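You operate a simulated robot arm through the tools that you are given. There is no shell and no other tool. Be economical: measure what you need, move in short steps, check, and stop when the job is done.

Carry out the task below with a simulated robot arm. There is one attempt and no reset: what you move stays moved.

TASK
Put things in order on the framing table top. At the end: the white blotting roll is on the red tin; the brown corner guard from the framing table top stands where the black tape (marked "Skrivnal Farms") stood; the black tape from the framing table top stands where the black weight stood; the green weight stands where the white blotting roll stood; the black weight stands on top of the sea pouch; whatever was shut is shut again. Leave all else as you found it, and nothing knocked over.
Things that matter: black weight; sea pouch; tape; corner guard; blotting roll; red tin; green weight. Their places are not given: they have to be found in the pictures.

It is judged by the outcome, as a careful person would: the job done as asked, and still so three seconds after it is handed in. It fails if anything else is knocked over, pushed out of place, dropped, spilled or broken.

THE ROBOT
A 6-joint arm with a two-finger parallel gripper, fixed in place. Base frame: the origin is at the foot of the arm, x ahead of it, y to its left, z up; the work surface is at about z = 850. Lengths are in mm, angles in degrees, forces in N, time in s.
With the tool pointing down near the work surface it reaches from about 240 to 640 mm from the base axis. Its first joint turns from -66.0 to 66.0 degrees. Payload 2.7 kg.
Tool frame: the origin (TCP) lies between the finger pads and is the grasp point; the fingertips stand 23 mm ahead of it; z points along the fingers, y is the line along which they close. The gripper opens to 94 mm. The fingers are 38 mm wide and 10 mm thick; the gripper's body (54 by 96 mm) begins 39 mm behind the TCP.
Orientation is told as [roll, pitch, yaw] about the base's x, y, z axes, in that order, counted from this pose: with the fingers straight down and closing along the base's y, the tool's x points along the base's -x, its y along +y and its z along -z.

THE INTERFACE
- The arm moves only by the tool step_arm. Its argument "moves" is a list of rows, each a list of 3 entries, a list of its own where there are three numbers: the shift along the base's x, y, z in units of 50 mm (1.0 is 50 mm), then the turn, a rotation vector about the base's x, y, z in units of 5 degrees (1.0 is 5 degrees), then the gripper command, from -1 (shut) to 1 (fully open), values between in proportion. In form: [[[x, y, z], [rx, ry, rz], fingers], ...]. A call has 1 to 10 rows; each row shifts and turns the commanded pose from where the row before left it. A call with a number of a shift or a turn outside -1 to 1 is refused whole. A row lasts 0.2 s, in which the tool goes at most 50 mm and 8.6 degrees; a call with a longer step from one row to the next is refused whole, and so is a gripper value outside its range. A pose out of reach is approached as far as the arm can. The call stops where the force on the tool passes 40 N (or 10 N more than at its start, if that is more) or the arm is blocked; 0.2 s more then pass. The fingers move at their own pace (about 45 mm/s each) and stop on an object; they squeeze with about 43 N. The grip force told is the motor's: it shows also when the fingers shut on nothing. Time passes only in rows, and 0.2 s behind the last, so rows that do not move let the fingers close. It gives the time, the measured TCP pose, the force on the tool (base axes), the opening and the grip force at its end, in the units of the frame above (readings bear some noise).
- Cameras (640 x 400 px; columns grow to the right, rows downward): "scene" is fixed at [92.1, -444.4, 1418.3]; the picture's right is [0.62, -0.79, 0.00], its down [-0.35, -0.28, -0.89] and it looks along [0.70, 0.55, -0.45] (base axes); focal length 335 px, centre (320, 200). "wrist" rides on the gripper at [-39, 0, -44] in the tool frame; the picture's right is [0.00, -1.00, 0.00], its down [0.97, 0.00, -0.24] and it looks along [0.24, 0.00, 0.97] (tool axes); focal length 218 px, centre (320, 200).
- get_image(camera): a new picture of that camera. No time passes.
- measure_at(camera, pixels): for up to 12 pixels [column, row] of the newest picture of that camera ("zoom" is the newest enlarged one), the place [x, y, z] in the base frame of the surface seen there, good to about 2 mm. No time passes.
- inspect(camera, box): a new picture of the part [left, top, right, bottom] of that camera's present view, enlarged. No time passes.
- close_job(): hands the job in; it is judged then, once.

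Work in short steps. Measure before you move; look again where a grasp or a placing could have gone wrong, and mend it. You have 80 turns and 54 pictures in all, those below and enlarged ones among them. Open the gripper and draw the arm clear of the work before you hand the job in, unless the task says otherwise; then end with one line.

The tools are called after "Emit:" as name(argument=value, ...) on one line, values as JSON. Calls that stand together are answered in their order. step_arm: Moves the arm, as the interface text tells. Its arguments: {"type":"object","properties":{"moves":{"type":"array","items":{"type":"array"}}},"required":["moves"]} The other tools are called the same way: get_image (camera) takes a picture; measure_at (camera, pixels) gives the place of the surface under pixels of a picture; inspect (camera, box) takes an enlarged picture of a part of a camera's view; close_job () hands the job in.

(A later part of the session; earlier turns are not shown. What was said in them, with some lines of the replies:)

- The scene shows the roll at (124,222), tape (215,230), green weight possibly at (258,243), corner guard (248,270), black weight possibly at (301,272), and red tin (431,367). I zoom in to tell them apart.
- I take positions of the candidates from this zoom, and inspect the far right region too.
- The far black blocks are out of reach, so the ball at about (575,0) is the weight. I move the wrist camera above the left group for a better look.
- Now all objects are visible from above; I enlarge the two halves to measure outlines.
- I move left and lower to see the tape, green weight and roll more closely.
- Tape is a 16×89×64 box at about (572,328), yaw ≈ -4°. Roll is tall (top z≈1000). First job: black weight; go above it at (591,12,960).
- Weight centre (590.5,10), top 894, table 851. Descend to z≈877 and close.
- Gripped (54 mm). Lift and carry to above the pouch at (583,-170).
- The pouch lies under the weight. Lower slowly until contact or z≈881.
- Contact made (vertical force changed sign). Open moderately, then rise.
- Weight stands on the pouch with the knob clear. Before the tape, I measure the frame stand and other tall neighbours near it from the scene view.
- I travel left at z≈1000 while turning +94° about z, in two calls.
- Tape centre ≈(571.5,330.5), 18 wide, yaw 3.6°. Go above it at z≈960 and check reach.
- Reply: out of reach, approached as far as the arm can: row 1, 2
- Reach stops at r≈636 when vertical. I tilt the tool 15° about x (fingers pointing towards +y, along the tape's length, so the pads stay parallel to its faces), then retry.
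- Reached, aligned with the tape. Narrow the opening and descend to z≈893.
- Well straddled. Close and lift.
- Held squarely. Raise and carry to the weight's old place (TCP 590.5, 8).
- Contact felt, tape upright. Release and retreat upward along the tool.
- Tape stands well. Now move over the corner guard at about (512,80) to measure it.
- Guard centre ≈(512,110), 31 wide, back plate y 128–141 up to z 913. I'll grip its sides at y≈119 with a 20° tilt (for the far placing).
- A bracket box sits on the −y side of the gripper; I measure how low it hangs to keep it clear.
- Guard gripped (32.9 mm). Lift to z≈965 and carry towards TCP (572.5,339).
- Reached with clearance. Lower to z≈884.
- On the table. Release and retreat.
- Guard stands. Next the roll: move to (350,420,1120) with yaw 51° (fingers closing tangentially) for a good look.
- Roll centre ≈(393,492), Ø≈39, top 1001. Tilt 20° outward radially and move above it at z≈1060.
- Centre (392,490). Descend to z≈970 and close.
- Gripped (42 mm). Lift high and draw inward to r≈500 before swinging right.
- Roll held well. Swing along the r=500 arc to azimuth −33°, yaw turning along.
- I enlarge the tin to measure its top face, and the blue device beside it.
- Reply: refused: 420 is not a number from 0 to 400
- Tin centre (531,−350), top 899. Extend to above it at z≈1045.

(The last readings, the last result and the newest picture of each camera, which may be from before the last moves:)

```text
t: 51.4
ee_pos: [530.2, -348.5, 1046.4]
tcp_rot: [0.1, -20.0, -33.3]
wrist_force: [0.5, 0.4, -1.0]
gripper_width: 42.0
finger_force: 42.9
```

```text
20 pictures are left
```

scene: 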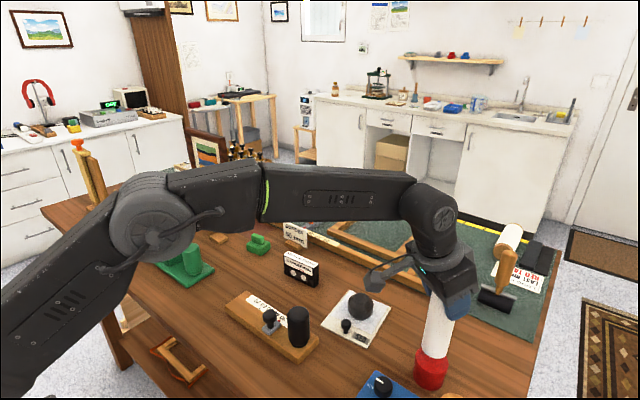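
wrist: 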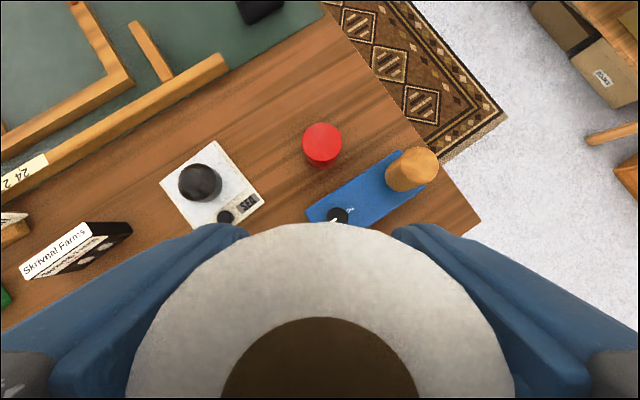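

Emit:
step_arm(moves=[[[0.01, -0.02, -0.3], [0, 0, 0], -1], [[0, 0, -0.15], [0, 0, 0], -1], [[0, 0, 0], [0, 0, 0], -1]])

Emit:
inspect(camera="scene", box=[350, 280, 510, 380])

```text
t: 52.2
ee_pos: [529.8, -349.7, 1023.9]
tcp_rot: [0.1, -19.9, -33.3]
wrist_force: [0.4, 0.4, -0.5]
gripper_width: 42.1
finger_force: 43.3
```

```text
4.00 times, centred on (430, 330) of scene
```

zoom: 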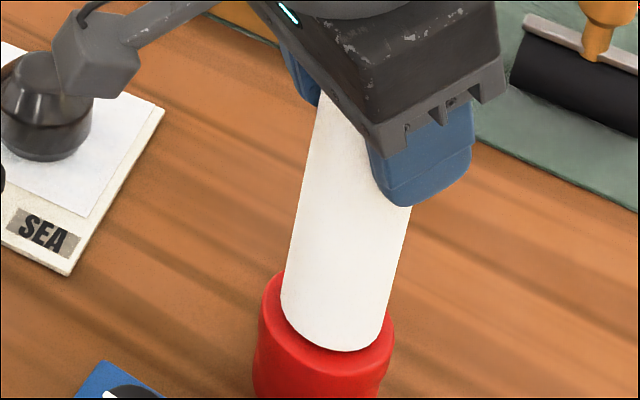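

Emit:
step_arm(moves=[[[0, 0, -0.05], [0, 0, 0], -1], [[0, 0, -0.03], [0, 0, 0], -1], [[0, 0, 0], [0, 0, 0], -1]])

```text
t: 53.0
ee_pos: [530.6, -350.7, 1019.5]
tcp_rot: [0.1, -19.9, -33.3]
wrist_force: [0.5, 0.2, -2.5]
gripper_width: 42.4
finger_force: 42.6
```

Emit:
step_arm(moves=[[[0, 0, -0.03], [0, 0, 0], -1], [[0, 0, 0], [0, 0, 0], -1]])

```text
t: 53.6
ee_pos: [530.7, -349.8, 1018.9]
tcp_rot: [0.2, -20.1, -33.3]
wrist_force: [-0.3, 1.4, 3.0]
gripper_width: 42.0
finger_force: 43.0
```

Contact at the expected height. Release slowly and rise straight up.

Emit:
step_arm(moves=[[[0, 0, 0], [0, 0, 0], 0], [[0, 0, 0], [0, 0, 0], 0.2], [[0, 0, 0], [0, 0, 0], 0.6], [[0, 0, 0], [0, 0, 0], 0.8], [[0, 0, 0.5], [0, 0, 0], 0.8], [[0, 0, 0.8], [0, 0, 0], 0.8], [[-0.3, 0.2, 0.6], [0, 0, 0], 0.8], [[-0.5, 0.35, 0.2], [0, 0, 0], 0.8], [[0, 0, 0], [0, 0, 0], 0.8]])

Emit:
get_image(camera="wrist")

Emit:
inspect(camera="scene", box=[330, 250, 538, 380])

```text
t: 55.6
ee_pos: [491.5, -322.5, 1124.7]
tcp_rot: [0.1, -20.0, -33.3]
wrist_force: [0.1, 0.9, 0.1]
gripper_width: 84.8
finger_force: 0.2
```

```text
18 pictures are left
```

wrist: 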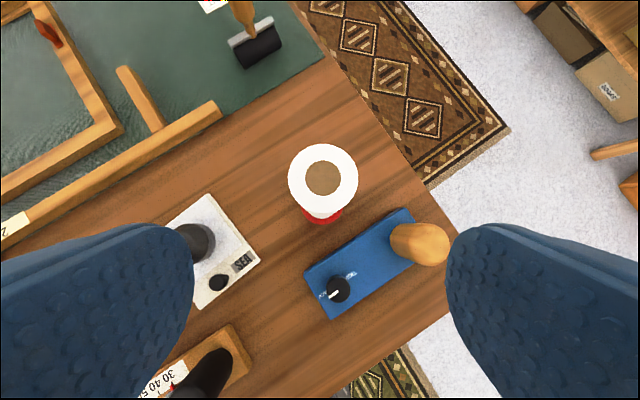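

```text
3.08 times, centred on (434, 315) of scene
```

zoom: 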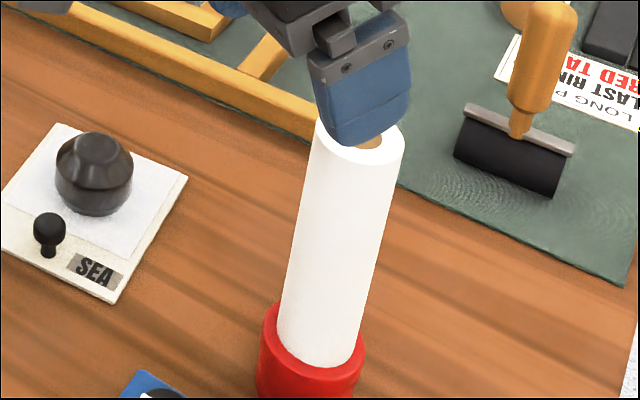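

Roll stands on the tin. Now to the green weight: swing left to (520,150) with yaw ≈6°, reducing the tilt to 10°.

Emit:
step_arm(moves=[[[0.06, 0.94, 0], [0, 0, 0.786], 0.9], [[0.06, 0.94, 0], [0, 0, 0.786], 0.9], [[0.06, 0.94, 0], [0, 0, 0.786], 0.9], [[0.06, 0.94, 0], [0, 0, 0.786], 0.9], [[0.06, 0.94, 0], [0, 0, 0.786], 1], [[0.06, 0.94, 0], [0, 0, 0.786], 1], [[0.06, 0.94, 0], [0, 0, 0.786], 1], [[0.06, 0.94, 0], [0, 0, 0.786], 1], [[0.06, 0.94, 0], [0, 0, 0.786], 1], [[0.06, 0.94, 0], [0, 0, 0.786], 1]])

Emit:
step_arm(moves=[[[0.2, 0.2, -0.5], [-0.105, 0.995, 0], 1], [[0.3, 0.2, -0.7], [-0.105, 0.995, 0], 1], [[0, 0, 0], [0, 0, 0], 1]])

Emit:
get_image(camera="wrist")

```text
t: 57.8
ee_pos: [520.5, 150.0, 1122.3]
tcp_rot: [0.1, -20.0, 6.1]
wrist_force: [0.6, 0.0, -0.3]
gripper_width: 94.0
finger_force: 0.1
```

```text
t: 58.6
ee_pos: [545.8, 168.4, 1063.2]
tcp_rot: [0.1, -10.1, 6.0]
wrist_force: [-0.2, -0.1, -0.2]
gripper_width: 94.1
finger_force: 0.1
```

```text
16 pictures are left
```

wrist: 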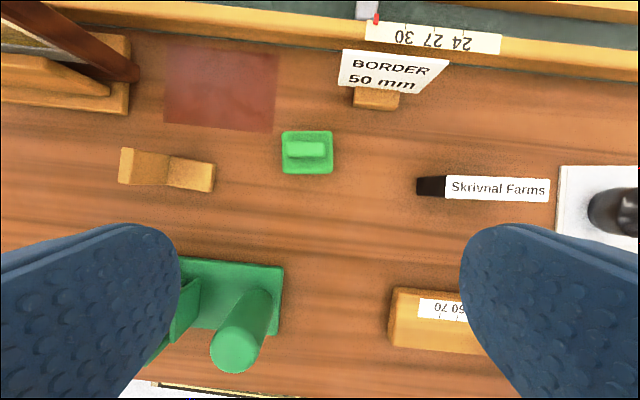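

Emit:
inspect(camera="wrist", box=[256, 110, 368, 180])

Emit:
measure_at(camera="zoom", pixels=[[158, 130], [430, 122], [432, 350], [165, 362], [200, 195], [380, 190], [385, 260], [200, 265], [290, 225], [290, 140], [290, 340]])

Emit:
measure_at(camera="wrist", pixels=[[122, 183], [122, 150], [213, 191], [213, 166], [167, 155], [166, 184], [376, 95], [345, 85], [354, 106], [400, 108]])

```text
5.71 times, centred on (312, 145) of wrist
```

zoom: 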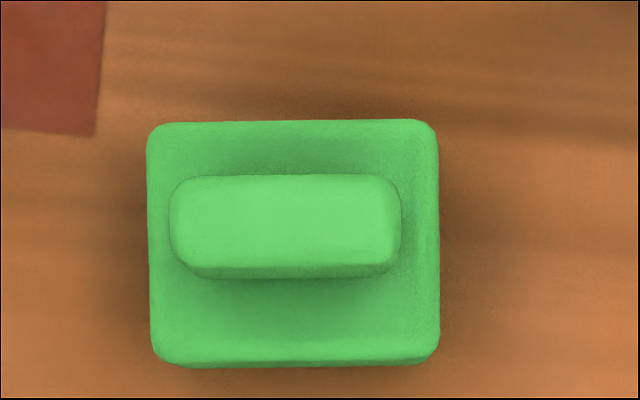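

```text
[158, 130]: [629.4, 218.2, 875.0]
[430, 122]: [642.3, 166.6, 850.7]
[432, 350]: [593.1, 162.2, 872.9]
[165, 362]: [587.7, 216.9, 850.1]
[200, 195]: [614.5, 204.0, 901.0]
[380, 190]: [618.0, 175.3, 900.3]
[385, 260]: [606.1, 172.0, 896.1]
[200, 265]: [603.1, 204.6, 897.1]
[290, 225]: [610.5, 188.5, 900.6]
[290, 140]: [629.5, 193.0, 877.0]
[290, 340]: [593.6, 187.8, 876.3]
```

```text
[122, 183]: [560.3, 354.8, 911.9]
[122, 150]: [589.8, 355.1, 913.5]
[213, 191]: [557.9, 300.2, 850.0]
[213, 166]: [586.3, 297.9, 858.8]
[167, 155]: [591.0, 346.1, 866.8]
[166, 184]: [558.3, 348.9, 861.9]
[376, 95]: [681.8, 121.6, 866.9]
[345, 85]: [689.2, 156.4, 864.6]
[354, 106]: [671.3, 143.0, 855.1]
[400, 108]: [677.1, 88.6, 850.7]
```

Green base: y 162–217, x 590–632, centre (611,189), aligned with yaw 6°. Guard centre checks at (573,328), fine. Move above the green weight.

Emit:
step_arm(moves=[[[0.43, 0.14, -0.6], [0, 0, 0], 1], [[0.43, 0.14, -0.7], [0, 0, 0], 1], [[0.44, 0.13, -0.7], [0, 0, 0], 1], [[0, 0, 0], [0, 0, 0], 1]])

Emit:
get_image(camera="wrist")

```text
t: 59.6
ee_pos: [609.9, 187.8, 964.7]
tcp_rot: [0.0, -10.1, 6.0]
wrist_force: [-0.3, 0.4, -0.1]
gripper_width: 93.9
finger_force: 0.0
```

```text
14 pictures are left
```

wrist: 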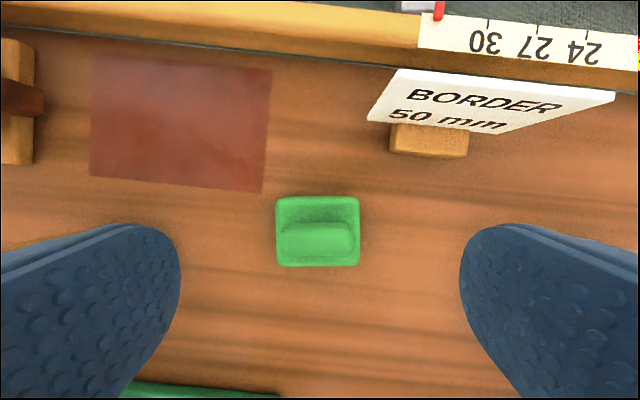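

Emit:
step_arm(moves=[[[0.02, 0.02, -0.7], [0, 0, 0], 1], [[0, 0, -0.7], [0, 0, 0], 1], [[0, 0, -0.28], [0, 0, 0], 1], [[0, 0, 0], [0, 0, 0], 1], [[0, 0, 0], [0, 0, 0], -1], [[0, 0, 0], [0, 0, 0], -1], [[0, 0, 0], [0, 0, 0], -1], [[0, 0, 0], [0, 0, 0], -1]])

```text
t: 61.4
ee_pos: [612.2, 191.2, 879.7]
tcp_rot: [0.1, -10.0, 6.1]
wrist_force: [0.8, 0.3, -0.5]
gripper_width: 56.3
finger_force: 42.9
```

Gripped (56 mm). Lift and draw in, then swing to azimuth 51°.

Emit:
step_arm(moves=[[[0, 0, 0.5], [0, 0, 0], -1], [[0, 0, 0.8], [0, 0, 0], -1], [[-0.4, -0.13, 0.8], [0, 0, 0], -1], [[-0.5, -0.15, 0.8], [0, 0, 0], -1], [[-0.46, -0.15, 0.6], [0, 0, 0], -1], [[0, 0, 0], [0, 0, 0], -1]])

Emit:
step_arm(moves=[[[-0.282, 0.8, 0], [0, 0, 0.852], -1], [[-0.342, 0.778, 0], [0, 0, 0.852], -1], [[-0.396, 0.748, 0], [0, 0, 0.852], -1], [[-0.452, 0.716, 0], [0, 0, 0.852], -1], [[-0.502, 0.68, 0], [0, 0, 0.852], -1], [[-0.558, 0.648, 0], [0, 0, 0.852], -1], [[-0.592, 0.592, 0], [0, 0, 0.852], -1], [[-0.648, 0.558, 0], [0, 0, 0.852], -1], [[0, 0, 0], [0, 0, 0], -1]])

Emit:
get_image(camera="wrist")

```text
t: 62.8
ee_pos: [544.5, 168.4, 1053.5]
tcp_rot: [0.1, -10.0, 6.0]
wrist_force: [0.3, 0.1, -3.7]
gripper_width: 55.9
finger_force: 43.9
```

```text
t: 64.8
ee_pos: [354.2, 444.4, 1053.3]
tcp_rot: [0.1, -10.0, 40.2]
wrist_force: [0.0, 0.5, -3.7]
gripper_width: 55.7
finger_force: 42.8
```

```text
13 pictures are left
```

wrist: 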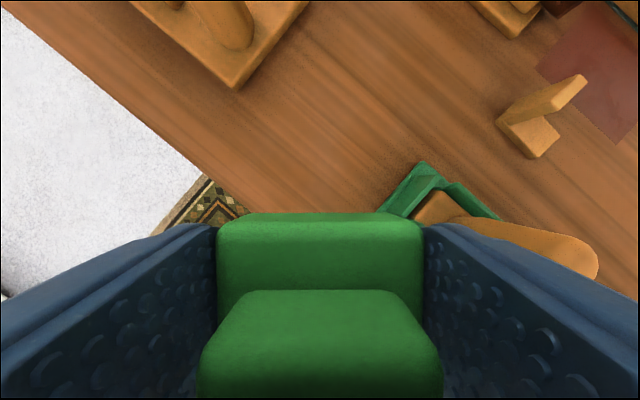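

Over the left area. Check clearances at the target (392,490): green tool's corner and easel base.

Emit:
measure_at(camera="wrist", pixels=[[420, 165], [400, 195], [385, 210], [232, 88], [170, 50], [215, 190], [330, 170]])

```text
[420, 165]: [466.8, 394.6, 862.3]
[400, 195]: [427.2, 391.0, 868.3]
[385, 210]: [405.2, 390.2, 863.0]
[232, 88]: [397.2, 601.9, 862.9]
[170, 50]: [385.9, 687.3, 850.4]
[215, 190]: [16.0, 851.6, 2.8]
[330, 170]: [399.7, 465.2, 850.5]
```

Clear on all sides. Extend to (392,490) and lower to z≈930.

Emit:
step_arm(moves=[[[0.38, 0.46, -0.3], [0, 0, 0], -1], [[0.38, 0.46, -0.5], [0, 0, 0], -1], [[0, 0, -0.8], [0, 0, 0], -1], [[0, 0, -0.8], [0, 0, 0], -1], [[0, 0, -0.4], [0, 0, 0], -1], [[0, 0, 0], [0, 0, 0], -1]])

```text
t: 66.2
ee_pos: [392.2, 489.7, 914.1]
tcp_rot: [0.1, -10.0, 40.0]
wrist_force: [-0.1, -0.2, -3.4]
gripper_width: 55.7
finger_force: 43.2
```

Emit:
step_arm(moves=[[[0, 0, -0.4], [0, 0, 0], -1], [[0, 0, -0.2], [0, 0, 0], -1], [[0, 0, -0.06], [0, 0, 0], -1], [[0, 0, -0.03], [0, 0, 0], -1], [[0, 0, 0], [0, 0, 0], -1]])

```text
t: 67.4
ee_pos: [392.1, 490.3, 879.0]
tcp_rot: [0.1, -10.0, 40.1]
wrist_force: [0.8, -0.5, -3.4]
gripper_width: 55.7
finger_force: 42.5
```

Emit:
step_arm(moves=[[[0, 0, -0.025], [0, 0, 0], -1], [[0, 0, 0], [0, 0, 0], -1]])

```text
t: 68.0
ee_pos: [392.5, 490.7, 877.9]
tcp_rot: [0.1, -10.1, 40.1]
wrist_force: [-2.0, -5.1, 7.2]
gripper_width: 55.7
finger_force: 43.0
```

Contact with the table. Release and rise.

Emit:
step_arm(moves=[[[0, 0, 0], [0, 0, 0], 0.4], [[0, 0, 0], [0, 0, 0], 0.6], [[0, 0, 0], [0, 0, 0], 0.8], [[0, 0, 0.5], [0, 0, 0], 0.8], [[0, 0, 0.8], [0, 0, 0], 0.8], [[-0.2, -0.2, 0.8], [0, 0, 0], 0.8], [[-0.3, -0.3, 0.8], [0, 0, 0], 0.8], [[-0.3, -0.3, 0.8], [0, 0, 0], 0.8], [[0, 0, 0], [0, 0, 0], 0.8]])

Emit:
get_image(camera="wrist")

Emit:
get_image(camera="scene")

```text
t: 70.0
ee_pos: [351.6, 449.1, 1064.5]
tcp_rot: [0.2, -10.0, 40.1]
wrist_force: [-0.3, -0.2, 0.0]
gripper_width: 84.6
finger_force: 0.1
```

```text
12 pictures are left
```

wrist: 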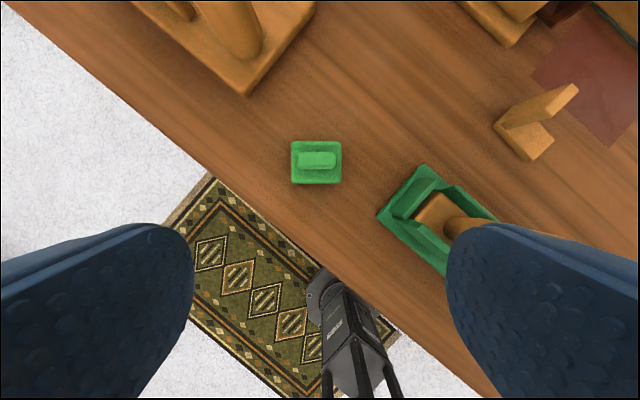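

```text
11 pictures are left
```

scene: 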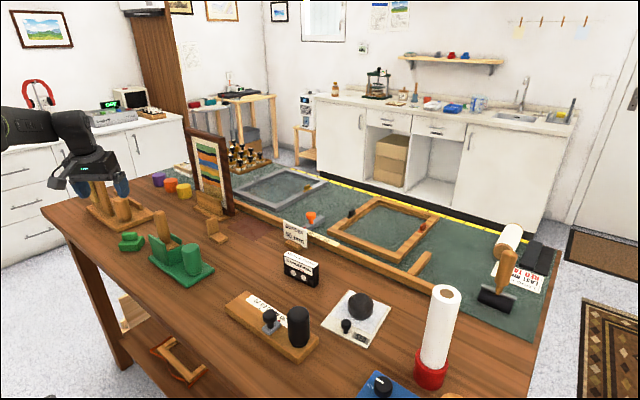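

All items are in their places. I draw the arm up and clear.

Emit:
step_arm(moves=[[[0, -0.3, 0.8], [0, 0, 0], 1], [[0, -0.5, 0.8], [0, 0, 0], 1], [[0, -0.7, 0.6], [0, 0, 0], 1], [[0, -0.8, 0], [0, 0, 0], 1], [[0, 0, 0], [0, 0, 0], 1]])

Emit:
inspect(camera="scene", box=[80, 170, 480, 400])

```text
t: 71.2
ee_pos: [352.8, 335.7, 1174.2]
tcp_rot: [0.1, -10.0, 40.0]
wrist_force: [0.2, 0.0, -0.8]
gripper_width: 93.8
finger_force: 0.1
```

```text
1.60 times, centred on (280, 285) of scene
```

zoom: 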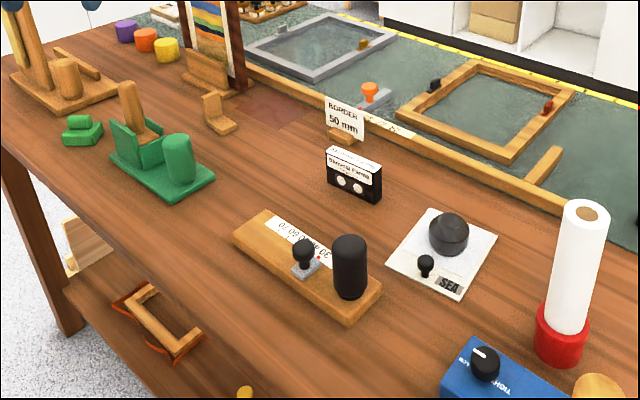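

Everything stands in place and nothing else has moved; handing in.

Emit:
close_job()

```text
The job is handed in.
```

The job is handed in: the roll stands on the red tin, the corner guard where the tape stood, the tape where the black weight stood, the green weight where the roll stood, and the black weight on the sea pouch. I opened nothing, so there was nothing to shut again, and the last picture shows nothing knocked over.
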